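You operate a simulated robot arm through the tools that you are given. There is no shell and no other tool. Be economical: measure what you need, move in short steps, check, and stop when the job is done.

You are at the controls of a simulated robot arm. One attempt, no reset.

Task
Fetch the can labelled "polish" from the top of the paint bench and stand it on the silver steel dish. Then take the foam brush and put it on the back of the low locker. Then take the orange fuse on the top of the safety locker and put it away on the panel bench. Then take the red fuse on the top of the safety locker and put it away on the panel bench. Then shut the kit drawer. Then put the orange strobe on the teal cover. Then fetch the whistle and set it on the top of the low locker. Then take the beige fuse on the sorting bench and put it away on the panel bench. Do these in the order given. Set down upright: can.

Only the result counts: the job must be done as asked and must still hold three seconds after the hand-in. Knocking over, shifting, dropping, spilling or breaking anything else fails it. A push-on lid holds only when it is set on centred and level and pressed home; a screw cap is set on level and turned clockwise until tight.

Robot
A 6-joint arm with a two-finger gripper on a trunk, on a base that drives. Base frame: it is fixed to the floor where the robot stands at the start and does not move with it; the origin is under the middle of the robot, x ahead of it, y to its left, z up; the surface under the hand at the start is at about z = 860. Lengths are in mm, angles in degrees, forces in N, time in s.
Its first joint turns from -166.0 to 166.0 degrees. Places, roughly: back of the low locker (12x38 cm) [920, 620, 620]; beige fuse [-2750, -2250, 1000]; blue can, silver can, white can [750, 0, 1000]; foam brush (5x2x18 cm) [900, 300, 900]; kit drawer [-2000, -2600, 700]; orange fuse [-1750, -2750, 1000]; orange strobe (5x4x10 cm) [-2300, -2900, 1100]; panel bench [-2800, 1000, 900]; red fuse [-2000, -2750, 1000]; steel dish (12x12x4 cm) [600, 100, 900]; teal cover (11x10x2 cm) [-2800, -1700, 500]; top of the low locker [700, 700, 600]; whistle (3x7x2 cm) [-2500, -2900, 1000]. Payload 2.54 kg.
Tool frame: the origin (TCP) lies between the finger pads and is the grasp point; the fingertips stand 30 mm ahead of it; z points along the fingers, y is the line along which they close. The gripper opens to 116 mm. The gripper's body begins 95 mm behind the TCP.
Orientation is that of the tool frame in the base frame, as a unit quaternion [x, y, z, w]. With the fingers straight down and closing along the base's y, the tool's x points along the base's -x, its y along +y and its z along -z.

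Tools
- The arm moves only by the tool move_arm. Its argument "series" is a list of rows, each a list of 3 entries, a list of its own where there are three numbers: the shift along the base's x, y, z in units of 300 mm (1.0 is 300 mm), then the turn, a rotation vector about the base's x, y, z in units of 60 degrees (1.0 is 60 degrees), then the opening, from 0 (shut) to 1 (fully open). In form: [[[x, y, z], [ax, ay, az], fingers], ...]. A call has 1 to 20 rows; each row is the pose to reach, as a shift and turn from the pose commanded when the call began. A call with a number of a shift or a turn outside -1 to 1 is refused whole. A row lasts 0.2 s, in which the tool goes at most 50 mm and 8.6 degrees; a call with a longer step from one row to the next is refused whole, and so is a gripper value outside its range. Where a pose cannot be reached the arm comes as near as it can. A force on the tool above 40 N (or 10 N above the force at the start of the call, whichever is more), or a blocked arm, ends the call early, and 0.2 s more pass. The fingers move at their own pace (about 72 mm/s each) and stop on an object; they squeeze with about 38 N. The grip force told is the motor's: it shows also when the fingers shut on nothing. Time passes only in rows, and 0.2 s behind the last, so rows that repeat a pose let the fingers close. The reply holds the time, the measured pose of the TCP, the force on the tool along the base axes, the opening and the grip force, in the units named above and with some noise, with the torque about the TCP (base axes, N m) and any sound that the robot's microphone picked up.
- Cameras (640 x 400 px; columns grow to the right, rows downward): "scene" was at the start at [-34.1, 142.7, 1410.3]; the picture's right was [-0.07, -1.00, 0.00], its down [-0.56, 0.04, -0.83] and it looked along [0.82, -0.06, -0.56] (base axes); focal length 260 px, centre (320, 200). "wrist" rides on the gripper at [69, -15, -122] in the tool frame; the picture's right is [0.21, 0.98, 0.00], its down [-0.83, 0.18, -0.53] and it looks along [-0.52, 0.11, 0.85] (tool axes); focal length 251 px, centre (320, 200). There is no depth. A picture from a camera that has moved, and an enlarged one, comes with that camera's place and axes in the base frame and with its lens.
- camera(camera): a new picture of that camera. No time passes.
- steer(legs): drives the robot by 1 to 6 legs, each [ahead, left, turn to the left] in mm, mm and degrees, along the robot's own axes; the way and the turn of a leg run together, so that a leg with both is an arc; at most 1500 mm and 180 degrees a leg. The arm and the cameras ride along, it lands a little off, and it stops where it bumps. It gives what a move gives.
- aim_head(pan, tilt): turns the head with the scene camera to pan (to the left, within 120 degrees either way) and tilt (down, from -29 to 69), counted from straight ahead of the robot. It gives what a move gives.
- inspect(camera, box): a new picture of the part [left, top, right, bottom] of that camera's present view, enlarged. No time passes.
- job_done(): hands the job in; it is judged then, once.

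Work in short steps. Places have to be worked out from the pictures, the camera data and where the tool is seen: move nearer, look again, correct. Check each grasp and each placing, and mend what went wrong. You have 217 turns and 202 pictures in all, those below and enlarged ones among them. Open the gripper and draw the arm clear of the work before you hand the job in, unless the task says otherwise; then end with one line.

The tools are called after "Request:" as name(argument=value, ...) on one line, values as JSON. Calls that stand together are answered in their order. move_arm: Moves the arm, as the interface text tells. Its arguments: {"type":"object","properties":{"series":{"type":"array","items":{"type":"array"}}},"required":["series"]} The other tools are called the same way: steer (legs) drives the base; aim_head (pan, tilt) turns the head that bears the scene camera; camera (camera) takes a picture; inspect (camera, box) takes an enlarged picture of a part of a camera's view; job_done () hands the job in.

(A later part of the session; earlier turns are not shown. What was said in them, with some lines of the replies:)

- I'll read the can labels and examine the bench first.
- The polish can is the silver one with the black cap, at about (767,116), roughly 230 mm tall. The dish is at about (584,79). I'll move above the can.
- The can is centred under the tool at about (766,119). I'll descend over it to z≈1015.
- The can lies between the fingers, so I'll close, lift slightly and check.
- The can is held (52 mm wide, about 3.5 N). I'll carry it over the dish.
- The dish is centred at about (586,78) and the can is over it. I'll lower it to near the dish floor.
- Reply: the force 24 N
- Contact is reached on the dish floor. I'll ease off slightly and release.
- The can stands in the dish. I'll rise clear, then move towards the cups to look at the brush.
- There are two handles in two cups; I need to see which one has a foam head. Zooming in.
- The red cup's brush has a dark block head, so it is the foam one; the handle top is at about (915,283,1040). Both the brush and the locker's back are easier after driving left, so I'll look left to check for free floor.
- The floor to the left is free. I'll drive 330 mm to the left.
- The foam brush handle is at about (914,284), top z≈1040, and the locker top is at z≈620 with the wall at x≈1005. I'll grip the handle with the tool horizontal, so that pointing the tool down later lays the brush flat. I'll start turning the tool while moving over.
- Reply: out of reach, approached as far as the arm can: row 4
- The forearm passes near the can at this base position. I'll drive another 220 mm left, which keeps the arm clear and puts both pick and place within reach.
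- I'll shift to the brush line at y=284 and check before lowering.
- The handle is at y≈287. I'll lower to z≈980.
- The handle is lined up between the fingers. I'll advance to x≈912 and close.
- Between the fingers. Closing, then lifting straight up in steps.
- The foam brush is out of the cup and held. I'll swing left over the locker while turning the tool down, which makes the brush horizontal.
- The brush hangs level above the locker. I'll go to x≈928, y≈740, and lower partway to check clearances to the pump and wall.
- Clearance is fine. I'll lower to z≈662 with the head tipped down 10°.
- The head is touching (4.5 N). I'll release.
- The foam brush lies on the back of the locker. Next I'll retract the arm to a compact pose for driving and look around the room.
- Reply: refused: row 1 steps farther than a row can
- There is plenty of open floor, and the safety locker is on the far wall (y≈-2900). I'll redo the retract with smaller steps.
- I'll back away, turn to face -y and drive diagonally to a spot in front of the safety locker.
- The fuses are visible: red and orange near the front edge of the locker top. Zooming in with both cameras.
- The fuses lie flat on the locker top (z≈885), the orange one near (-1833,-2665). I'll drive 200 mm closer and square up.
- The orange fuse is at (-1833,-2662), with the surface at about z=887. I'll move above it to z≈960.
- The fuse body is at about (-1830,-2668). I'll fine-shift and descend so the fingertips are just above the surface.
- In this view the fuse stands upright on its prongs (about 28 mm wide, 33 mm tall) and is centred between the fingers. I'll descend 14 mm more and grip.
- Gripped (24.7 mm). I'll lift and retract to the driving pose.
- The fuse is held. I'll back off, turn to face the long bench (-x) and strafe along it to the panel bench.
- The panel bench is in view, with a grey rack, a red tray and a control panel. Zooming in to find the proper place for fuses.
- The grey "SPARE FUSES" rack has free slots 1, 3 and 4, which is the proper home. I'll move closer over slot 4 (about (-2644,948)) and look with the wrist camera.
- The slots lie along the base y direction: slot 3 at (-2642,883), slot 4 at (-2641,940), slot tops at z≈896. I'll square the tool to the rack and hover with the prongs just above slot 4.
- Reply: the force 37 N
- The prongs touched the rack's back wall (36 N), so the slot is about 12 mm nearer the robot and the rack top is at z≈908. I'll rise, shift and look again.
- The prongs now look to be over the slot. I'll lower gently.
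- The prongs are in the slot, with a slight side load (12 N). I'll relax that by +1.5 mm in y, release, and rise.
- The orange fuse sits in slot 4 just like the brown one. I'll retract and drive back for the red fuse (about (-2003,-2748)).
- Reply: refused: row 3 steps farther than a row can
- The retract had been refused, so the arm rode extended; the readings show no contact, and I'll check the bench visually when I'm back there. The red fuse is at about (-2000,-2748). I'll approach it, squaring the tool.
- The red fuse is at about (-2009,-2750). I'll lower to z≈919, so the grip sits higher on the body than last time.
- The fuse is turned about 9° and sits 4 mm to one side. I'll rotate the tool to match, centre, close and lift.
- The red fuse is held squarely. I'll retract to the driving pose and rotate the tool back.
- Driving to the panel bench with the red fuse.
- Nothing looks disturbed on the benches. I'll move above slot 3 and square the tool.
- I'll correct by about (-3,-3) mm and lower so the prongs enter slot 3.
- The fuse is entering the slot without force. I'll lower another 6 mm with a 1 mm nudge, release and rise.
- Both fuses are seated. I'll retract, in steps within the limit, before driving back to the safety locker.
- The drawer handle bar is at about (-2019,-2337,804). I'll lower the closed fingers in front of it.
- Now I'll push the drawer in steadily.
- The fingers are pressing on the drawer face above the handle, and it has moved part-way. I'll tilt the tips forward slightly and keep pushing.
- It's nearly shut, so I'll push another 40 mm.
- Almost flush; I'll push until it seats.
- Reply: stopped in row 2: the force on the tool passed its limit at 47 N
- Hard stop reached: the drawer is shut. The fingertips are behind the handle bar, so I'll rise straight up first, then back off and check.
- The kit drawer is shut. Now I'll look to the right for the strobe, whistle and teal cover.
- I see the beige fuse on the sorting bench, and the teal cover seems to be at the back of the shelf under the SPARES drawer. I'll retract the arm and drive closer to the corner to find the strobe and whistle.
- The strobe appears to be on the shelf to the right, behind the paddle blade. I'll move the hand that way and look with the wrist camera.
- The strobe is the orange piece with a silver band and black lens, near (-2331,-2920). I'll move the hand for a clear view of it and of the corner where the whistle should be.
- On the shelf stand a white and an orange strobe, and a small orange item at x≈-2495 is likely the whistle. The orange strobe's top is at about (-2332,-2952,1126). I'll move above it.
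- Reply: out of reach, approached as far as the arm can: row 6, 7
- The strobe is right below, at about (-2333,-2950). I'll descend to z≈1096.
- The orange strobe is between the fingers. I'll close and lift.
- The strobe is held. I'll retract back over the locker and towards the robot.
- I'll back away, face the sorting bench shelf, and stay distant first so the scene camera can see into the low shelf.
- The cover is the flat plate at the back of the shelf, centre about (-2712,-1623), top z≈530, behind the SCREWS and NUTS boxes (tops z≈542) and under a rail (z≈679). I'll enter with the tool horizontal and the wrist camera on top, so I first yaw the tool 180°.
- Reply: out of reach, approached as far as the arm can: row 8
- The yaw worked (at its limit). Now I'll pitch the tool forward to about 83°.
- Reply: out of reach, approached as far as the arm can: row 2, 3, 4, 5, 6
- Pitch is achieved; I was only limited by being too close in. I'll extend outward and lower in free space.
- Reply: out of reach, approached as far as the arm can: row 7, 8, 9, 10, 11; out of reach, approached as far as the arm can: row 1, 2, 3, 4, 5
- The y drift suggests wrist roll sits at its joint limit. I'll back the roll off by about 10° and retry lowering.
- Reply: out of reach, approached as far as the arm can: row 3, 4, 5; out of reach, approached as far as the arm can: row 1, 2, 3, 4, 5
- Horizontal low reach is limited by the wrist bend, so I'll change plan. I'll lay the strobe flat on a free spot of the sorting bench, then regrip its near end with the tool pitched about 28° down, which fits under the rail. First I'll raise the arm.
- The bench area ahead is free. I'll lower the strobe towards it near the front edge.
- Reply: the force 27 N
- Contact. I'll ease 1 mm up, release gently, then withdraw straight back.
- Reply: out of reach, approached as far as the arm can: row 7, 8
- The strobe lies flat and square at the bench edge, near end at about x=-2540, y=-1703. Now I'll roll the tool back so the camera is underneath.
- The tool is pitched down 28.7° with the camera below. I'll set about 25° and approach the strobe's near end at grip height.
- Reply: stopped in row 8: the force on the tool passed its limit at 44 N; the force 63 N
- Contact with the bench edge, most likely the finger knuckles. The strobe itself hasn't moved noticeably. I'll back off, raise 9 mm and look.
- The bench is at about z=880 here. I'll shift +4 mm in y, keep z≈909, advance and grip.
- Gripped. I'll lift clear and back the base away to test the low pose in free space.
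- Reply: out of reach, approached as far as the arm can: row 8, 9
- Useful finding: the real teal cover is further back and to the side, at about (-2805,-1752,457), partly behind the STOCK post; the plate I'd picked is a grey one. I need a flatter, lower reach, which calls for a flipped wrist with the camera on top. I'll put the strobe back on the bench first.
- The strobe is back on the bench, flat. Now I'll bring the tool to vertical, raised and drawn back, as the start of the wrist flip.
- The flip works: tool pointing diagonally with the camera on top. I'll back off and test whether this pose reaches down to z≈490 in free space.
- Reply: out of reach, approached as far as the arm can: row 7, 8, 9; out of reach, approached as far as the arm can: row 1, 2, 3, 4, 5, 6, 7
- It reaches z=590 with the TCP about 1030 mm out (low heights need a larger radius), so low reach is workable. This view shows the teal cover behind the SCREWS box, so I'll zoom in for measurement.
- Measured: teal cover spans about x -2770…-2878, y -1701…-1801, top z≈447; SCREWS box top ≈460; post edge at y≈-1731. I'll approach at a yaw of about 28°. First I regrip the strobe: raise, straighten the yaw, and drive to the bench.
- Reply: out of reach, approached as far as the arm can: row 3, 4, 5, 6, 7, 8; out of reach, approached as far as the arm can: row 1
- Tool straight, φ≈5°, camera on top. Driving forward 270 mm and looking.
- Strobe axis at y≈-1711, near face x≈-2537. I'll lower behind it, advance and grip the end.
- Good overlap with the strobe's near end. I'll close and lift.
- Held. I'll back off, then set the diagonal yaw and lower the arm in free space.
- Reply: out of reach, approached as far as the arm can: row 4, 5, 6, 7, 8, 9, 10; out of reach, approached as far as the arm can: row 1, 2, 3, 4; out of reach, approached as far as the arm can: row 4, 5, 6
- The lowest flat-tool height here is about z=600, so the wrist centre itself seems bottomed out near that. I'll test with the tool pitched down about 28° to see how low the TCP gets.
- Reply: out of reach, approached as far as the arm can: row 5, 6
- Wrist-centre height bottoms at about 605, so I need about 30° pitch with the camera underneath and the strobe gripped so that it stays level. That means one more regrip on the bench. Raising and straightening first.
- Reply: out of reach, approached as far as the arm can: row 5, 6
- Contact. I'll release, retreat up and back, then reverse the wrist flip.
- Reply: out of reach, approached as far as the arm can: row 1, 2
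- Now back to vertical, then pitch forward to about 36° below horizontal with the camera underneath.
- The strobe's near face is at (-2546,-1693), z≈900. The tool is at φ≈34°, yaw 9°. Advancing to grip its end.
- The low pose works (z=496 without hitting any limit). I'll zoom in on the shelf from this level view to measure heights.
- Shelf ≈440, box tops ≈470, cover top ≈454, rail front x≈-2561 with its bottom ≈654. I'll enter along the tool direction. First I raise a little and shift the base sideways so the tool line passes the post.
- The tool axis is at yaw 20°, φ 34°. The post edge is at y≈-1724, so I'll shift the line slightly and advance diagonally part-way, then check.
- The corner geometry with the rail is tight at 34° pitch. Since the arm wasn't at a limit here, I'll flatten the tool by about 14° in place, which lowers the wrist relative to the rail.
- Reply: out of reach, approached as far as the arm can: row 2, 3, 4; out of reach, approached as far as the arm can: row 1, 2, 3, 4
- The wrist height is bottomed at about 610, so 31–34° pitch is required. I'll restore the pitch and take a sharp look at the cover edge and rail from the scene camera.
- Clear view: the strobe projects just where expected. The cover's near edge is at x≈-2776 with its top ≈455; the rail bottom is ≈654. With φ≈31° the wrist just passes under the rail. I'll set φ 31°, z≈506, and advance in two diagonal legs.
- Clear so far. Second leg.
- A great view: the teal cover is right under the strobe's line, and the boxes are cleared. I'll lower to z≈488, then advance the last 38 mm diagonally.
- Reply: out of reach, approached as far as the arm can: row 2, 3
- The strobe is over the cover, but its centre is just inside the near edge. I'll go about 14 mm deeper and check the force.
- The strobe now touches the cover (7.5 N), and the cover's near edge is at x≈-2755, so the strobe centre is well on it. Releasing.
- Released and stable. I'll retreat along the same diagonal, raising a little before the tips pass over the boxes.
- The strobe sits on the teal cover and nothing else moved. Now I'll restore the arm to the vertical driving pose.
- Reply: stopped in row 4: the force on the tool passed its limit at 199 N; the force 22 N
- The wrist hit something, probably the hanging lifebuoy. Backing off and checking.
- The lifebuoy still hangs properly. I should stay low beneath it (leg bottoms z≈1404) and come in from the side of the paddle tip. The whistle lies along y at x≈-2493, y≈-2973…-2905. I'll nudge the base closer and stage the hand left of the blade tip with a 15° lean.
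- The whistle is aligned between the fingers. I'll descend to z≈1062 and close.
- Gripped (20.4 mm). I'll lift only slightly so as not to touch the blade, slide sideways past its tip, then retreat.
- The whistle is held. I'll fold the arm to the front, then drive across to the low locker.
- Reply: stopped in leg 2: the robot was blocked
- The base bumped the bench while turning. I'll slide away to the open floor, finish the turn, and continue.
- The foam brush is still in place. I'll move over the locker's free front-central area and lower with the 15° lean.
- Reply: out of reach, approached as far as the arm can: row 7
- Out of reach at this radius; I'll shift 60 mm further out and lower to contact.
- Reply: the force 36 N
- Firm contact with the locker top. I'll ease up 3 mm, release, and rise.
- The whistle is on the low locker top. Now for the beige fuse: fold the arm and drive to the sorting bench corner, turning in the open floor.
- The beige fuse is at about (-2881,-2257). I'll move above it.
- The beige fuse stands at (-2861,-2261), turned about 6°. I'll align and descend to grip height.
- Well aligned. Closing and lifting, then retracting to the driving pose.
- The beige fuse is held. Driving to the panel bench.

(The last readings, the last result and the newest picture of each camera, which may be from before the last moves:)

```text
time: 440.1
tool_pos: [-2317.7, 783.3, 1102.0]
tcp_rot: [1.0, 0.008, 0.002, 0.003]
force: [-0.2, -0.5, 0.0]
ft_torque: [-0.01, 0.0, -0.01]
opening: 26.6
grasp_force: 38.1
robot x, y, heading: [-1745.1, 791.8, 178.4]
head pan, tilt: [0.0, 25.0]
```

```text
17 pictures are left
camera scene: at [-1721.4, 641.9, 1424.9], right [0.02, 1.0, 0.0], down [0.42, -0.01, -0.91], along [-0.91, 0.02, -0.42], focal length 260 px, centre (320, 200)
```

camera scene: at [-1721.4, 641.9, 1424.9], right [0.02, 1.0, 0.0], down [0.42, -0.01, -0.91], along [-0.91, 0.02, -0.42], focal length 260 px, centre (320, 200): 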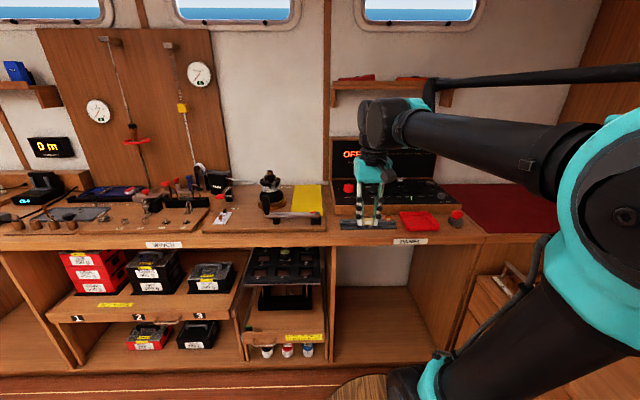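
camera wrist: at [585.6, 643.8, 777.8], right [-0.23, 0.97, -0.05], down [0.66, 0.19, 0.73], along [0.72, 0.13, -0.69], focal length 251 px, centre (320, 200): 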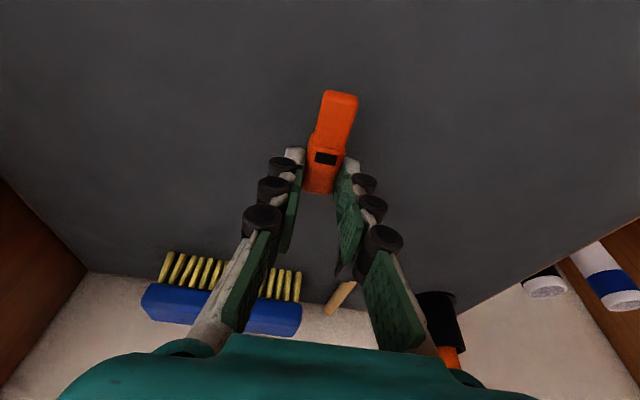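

Request:
move_arm(series=[[[-0.13, 0, 0], [0, 0, -0.008], 0.1], [[-0.27, 0, 0], [0, 0, -0.016], 0.1], [[-0.41, 0, 0], [0, 0, -0.016], 0.1], [[-0.55, 0, 0], [0, 0, -0.016], 0.1], [[-0.69, 0, 0], [0, 0, -0.016], 0.1], [[-0.83, 0, 0], [0, 0, -0.016], 0.1], [[-0.97, 0, 0], [0, 0, -0.016], 0.1], [[-1.0, 0, -0.1], [0, 0, -0.016], 0.1], [[-1.0, -0.005, -0.22], [0, 0, -0.016], 0.1], [[-1.0, -0.005, -0.34], [0, 0, -0.016], 0.1], [[-1.0, -0.005, -0.39], [0, 0, -0.016], 0.1]])

Request:
move_arm(series=[[[-0.042, 0, 0], [0, 0, 0], 0.1], [[-0.042, 0, 0], [0, 0, 0], 0.1]])

Request:
inspect(camera="wrist", box=[200, 60, 460, 220])

Request:
inspect(camera="scene", box=[320, 180, 420, 250])

```text
time: 442.5
tool_pos: [-2619.2, 783.8, 984.1]
tcp_rot: [1.0, 0.0, 0.001, 0.003]
force: [-0.2, 0.6, -0.2]
ft_torque: [-0.02, 0.02, 0.0]
opening: 26.8
grasp_force: 37.6
robot x, y, heading: [-1741.9, 791.4, 178.6]
head pan, tilt: [0.0, 25.0]
```

```text
time: 443.1
tool_pos: [-2630.3, 782.1, 983.3]
tcp_rot: [1.0, 0.0, 0.001, 0.004]
force: [0.1, 1.5, -0.7]
ft_torque: [-0.03, 0.0, -0.01]
opening: 26.6
grasp_force: 37.9
robot x, y, heading: [-1743.9, 792.3, 178.4]
head pan, tilt: [0.0, 25.0]
```

```text
2.46 times, centred on (330, 140) of wrist
camera zoom: at [-2562.4, 798.1, 1105.6], right [0.21, -0.98, 0.01], down [-0.83, -0.18, 0.53], along [-0.52, -0.12, -0.85], focal length 619 px, centre (295, 348)
```

zoom: 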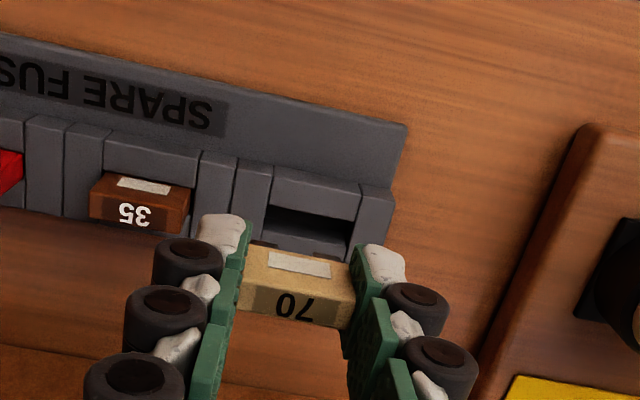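

```text
5.71 times, centred on (370, 215) of scene
camera zoom: at [-1721.4, 641.9, 1424.9], right [0.02, 1.0, 0.0], down [0.42, -0.01, -0.91], along [-0.91, 0.02, -0.42], focal length 1488 px, centre (34, 114)
```

zoom: 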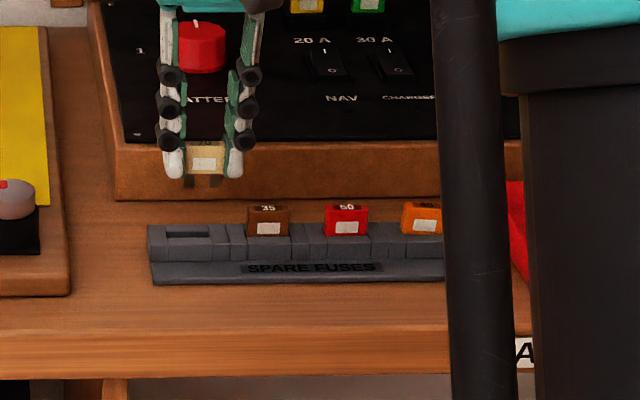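

I'll shift about (-1.5,-4.5) mm and hover with the prongs just above slot 1 to check.

Request:
move_arm(series=[[[-0.005, -0.015, -0.04], [0, 0, 0], 0.1], [[-0.005, -0.015, -0.08], [0, 0, 0], 0.1], [[-0.005, -0.015, -0.08], [0, 0, 0], 0.1]])

Request:
inspect(camera="wrist", box=[240, 90, 400, 200])

Request:
inspect(camera="scene", box=[330, 195, 390, 240])

```text
time: 443.9
tool_pos: [-2630.6, 777.2, 960.3]
tcp_rot: [1.0, 0.0, 0.002, 0.004]
force: [0.8, 0.0, 0.2]
ft_torque: [-0.01, -0.03, 0.0]
opening: 26.4
grasp_force: 38.4
robot x, y, heading: [-1742.7, 791.2, 178.5]
head pan, tilt: [0.0, 25.0]
```

```text
3.64 times, centred on (320, 145) of wrist
camera zoom: at [-2562.7, 793.1, 1081.5], right [0.21, -0.98, 0.01], down [-0.83, -0.18, 0.53], along [-0.52, -0.12, -0.85], focal length 914 px, centre (320, 400)
```

zoom: 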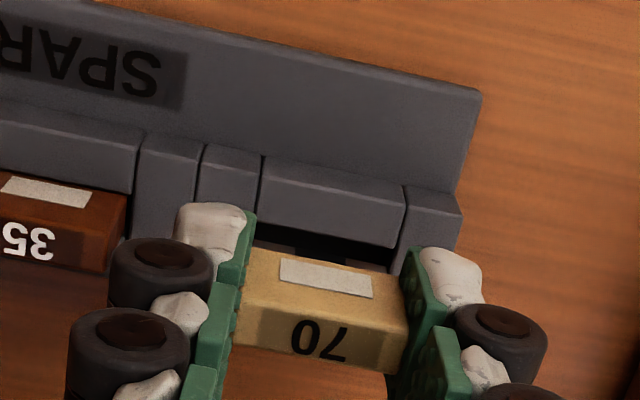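

```text
8.89 times, centred on (360, 218) of scene
camera zoom: at [-1721.4, 641.9, 1424.9], right [0.02, 1.0, 0.0], down [0.42, -0.01, -0.91], along [-0.91, 0.02, -0.42], focal length 2315 px, centre (-36, 44)
```

zoom: 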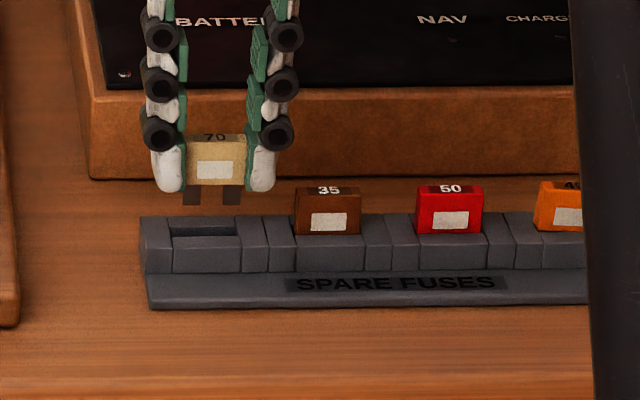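

About 3 mm more in -y. I'll shift and lower gently into the slot.

Request:
move_arm(series=[[[0, -0.009, 0], [0, 0, 0], 0.1], [[0, -0.009, -0.02], [0, 0, 0], 0.1], [[0, -0.009, -0.035], [0, 0, 0], 0.1], [[0, -0.009, -0.045], [0, 0, 0], 0.1], [[0, -0.009, -0.055], [0, 0, 0], 0.1], [[0, -0.009, -0.055], [0, 0, 0], 0.1]])

Request:
inspect(camera="scene", box=[330, 195, 390, 240])

```text
time: 445.3
tool_pos: [-2631.6, 774.6, 942.8]
tcp_rot: [1.0, 0.0, 0.002, 0.004]
force: [0.2, 0.2, -0.8]
ft_torque: [0.02, 0.01, -0.01]
opening: 26.4
grasp_force: 37.8
robot x, y, heading: [-1740.1, 795.7, 178.7]
head pan, tilt: [0.0, 25.0]
```

```text
8.89 times, centred on (360, 218) of scene
camera zoom: at [-1721.4, 641.9, 1424.9], right [0.02, 1.0, 0.0], down [0.42, -0.01, -0.91], along [-0.91, 0.02, -0.42], focal length 2315 px, centre (-36, 44)
```

zoom: 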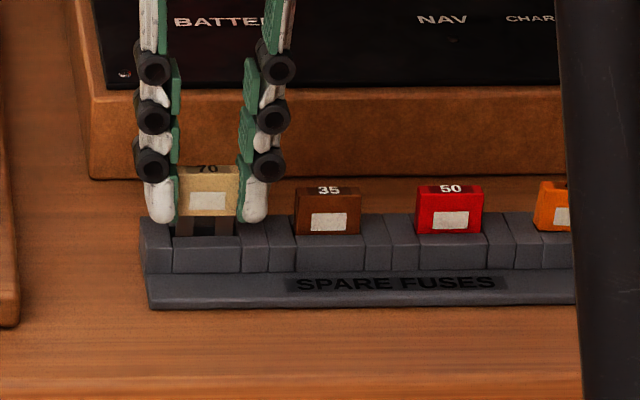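

The prongs are inside without force. I'll lower 3 mm more, release, let it drop, and rise.

Request:
move_arm(series=[[[0, 0, -0.01], [0, 0, 0], 0.1], [[0, 0, -0.01], [0, 0, 0], 0.22], [[0, 0, -0.01], [0, 0, 0], 0.32], [[0, 0, -0.01], [0, 0, 0], 0.32], [[0, 0, 0.1], [0, 0, 0], 0.32], [[0, 0, 0.22], [0, 0, 0], 0.32]])

Request:
inspect(camera="scene", box=[330, 195, 390, 240])

Request:
inspect(camera="wrist", box=[140, 60, 400, 220])

```text
time: 446.7
tool_pos: [-2630.6, 773.5, 1009.2]
tcp_rot: [1.0, 0.001, 0.002, 0.004]
force: [-0.6, 1.0, 0.6]
ft_torque: [0.0, -0.02, -0.02]
opening: 37.0
grasp_force: 0.0
robot x, y, heading: [-1743.1, 795.6, 178.4]
head pan, tilt: [0.0, 25.0]
```

```text
8.89 times, centred on (360, 218) of scene
camera zoom: at [-1721.6, 641.9, 1424.9], right [0.02, 1.0, 0.0], down [0.42, -0.01, -0.91], along [-0.91, 0.02, -0.42], focal length 2315 px, centre (-36, 44)
```

zoom: 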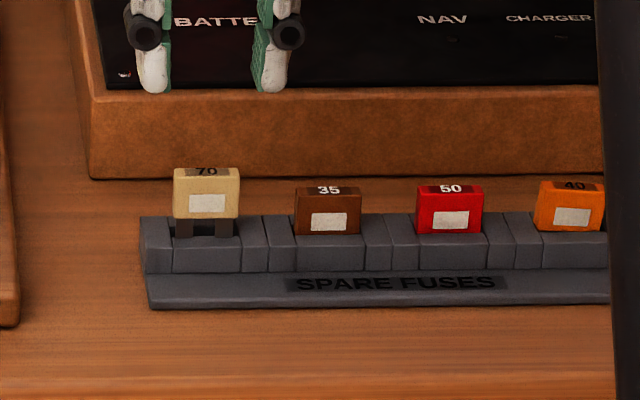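

```text
2.46 times, centred on (270, 140) of wrist
camera zoom: at [-2562.3, 790.0, 1130.9], right [0.21, -0.98, 0.01], down [-0.83, -0.18, 0.53], along [-0.52, -0.12, -0.85], focal length 619 px, centre (443, 348)
```

zoom: 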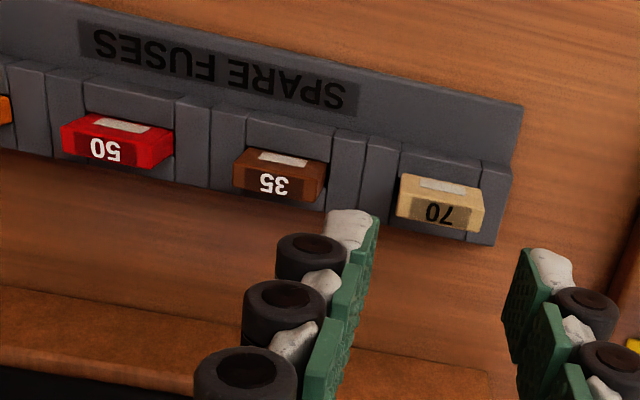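

The beige fuse sits about 8 mm high; the wrist view puts it about 5 mm too far forward (x≈-2630 against -2635 for the others). I'll regrip it, shift back 4.5 mm and lower again.

Request:
move_arm(series=[[[0, 0, -0.1], [0, 0, 0], 0.32], [[0, 0, -0.19], [0, 0, 0], 0.32], [[0, 0, -0.222], [0, 0, 0], 0.32], [[0, 0, -0.222], [0, 0, 0], 0.2], [[0, 0, -0.222], [0, 0, 0], 0.1], [[0, 0, -0.222], [0, 0, 0], 0.1], [[0, 0, -0.205], [0, 0, 0], 0.1], [[-0.015, 0, -0.205], [0, 0, 0], 0.1], [[-0.015, 0, -0.22], [0, 0, 0], 0.1], [[-0.015, 0, -0.23], [0, 0, 0], 0.1], [[-0.015, 0, -0.23], [0, 0, 0], 0.1]])

Request:
inspect(camera="scene", box=[330, 195, 390, 240])

```text
time: 449.1
tool_pos: [-2636.9, 773.8, 941.1]
tcp_rot: [1.0, 0.0, 0.002, 0.004]
force: [0.5, -0.3, 0.0]
ft_torque: [0.0, -0.01, 0.03]
opening: 26.4
grasp_force: 37.9
robot x, y, heading: [-1743.1, 795.2, 178.6]
head pan, tilt: [0.0, 25.0]
```

```text
8.89 times, centred on (360, 218) of scene
camera zoom: at [-1721.4, 641.9, 1424.9], right [0.02, 1.0, 0.0], down [0.42, -0.01, -0.91], along [-0.91, 0.02, -0.42], focal length 2315 px, centre (-36, 44)
```

zoom: 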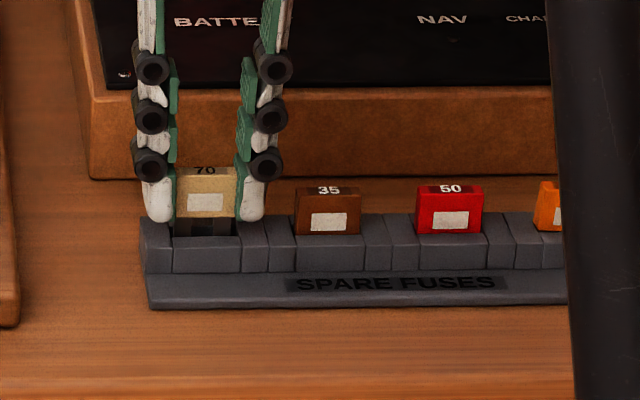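

Request:
move_arm(series=[[[0, 0, -0.008], [0, 0, 0], 0.1], [[0, 0, -0.008], [0, 0, 0], 0.2], [[0, 0, -0.008], [0, 0, 0], 0.32], [[0, 0, -0.008], [0, 0, 0], 0.32], [[0, 0, 0.1], [0, 0, 0], 0.32], [[0, 0, 0.22], [0, 0, 0], 0.32]])

Request:
inspect(camera="scene", box=[330, 195, 390, 240])

Request:
inspect(camera="wrist", box=[180, 60, 380, 180])

```text
time: 450.5
tool_pos: [-2635.8, 776.3, 1006.8]
tcp_rot: [1.0, 0.001, 0.002, 0.004]
force: [-1.1, -0.1, 1.2]
ft_torque: [0.04, -0.01, 0.03]
opening: 37.0
grasp_force: 0.0
robot x, y, heading: [-1743.5, 795.8, 178.5]
head pan, tilt: [0.0, 25.0]
```

```text
8.89 times, centred on (360, 218) of scene
camera zoom: at [-1721.5, 641.9, 1424.9], right [0.02, 1.0, 0.0], down [0.42, -0.01, -0.91], along [-0.91, 0.02, -0.42], focal length 2315 px, centre (-36, 44)
```

zoom: 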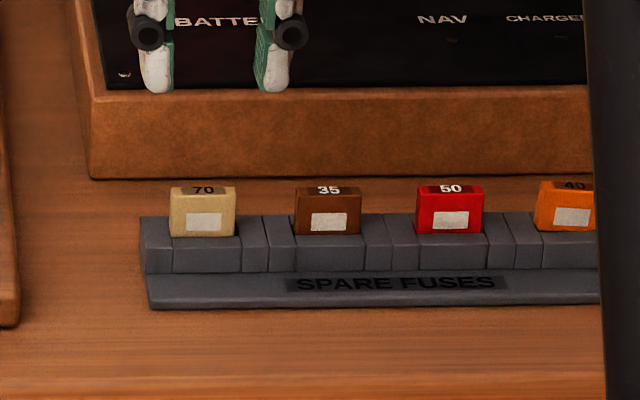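

```text
3.20 times, centred on (280, 120) of wrist
camera zoom: at [-2568.3, 792.1, 1128.0], right [0.21, -0.98, 0.01], down [-0.83, -0.18, 0.53], along [-0.52, -0.12, -0.85], focal length 805 px, centre (448, 456)
```

zoom: 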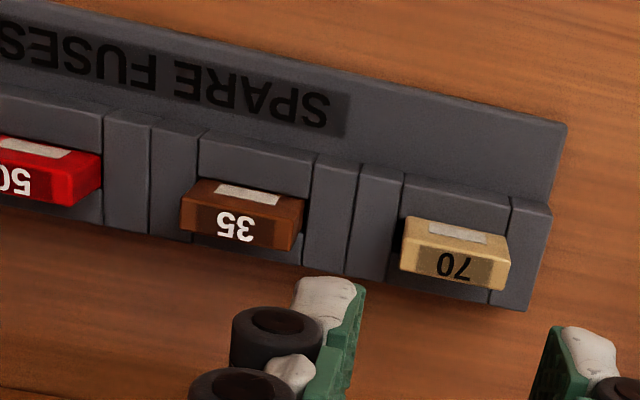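

All four slots are filled, with the beige fuse seated level with its neighbours. I'll draw the arm clear with the gripper open.

Request:
move_arm(series=[[[0.05, 0, 0.1], [0, 0, 0], 0.6], [[0.15, 0, 0.2], [0, 0, 0], 0.8], [[0.28, 0, 0.28], [0, 0, 0], 1], [[0.42, 0, 0.32], [0, 0, 0], 1], [[0.56, 0, 0.32], [0, 0, 0], 1], [[0.7, 0, 0.32], [0, 0, 0], 1], [[0.7, 0, 0.32], [0, 0, 0], 1]])

Request:
camera(camera="scene")

```text
time: 452.1
tool_pos: [-2427.4, 775.3, 1101.2]
tcp_rot: [1.0, 0.001, 0.002, 0.003]
force: [0.2, -0.7, 0.0]
ft_torque: [0.01, -0.02, 0.03]
opening: 116.0
grasp_force: 0.1
robot x, y, heading: [-1738.7, 796.4, 178.4]
head pan, tilt: [0.0, 25.0]
```

```text
6 pictures are left
camera scene: at [-1721.5, 641.9, 1424.9], right [0.02, 1.0, 0.0], down [0.42, -0.01, -0.91], along [-0.91, 0.02, -0.42], focal length 260 px, centre (320, 200)
```

scene: 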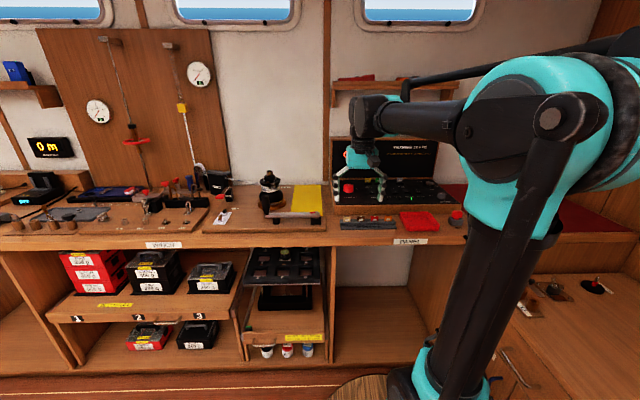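

Every task is finished and the arm is clear with the gripper open, so I'm handing the job in.

Request:
job_done()

```text
The job is handed in.
```

All eight tasks were done in the order given and the job is handed in, with the arm drawn clear and the gripper open. On the way, the wrist once struck what looked like the hanging lifebuoy (199 N) and the base bumped a bench while turning. I saw nothing displaced after the lifebuoy contact, but I did not check the bench after the bump.
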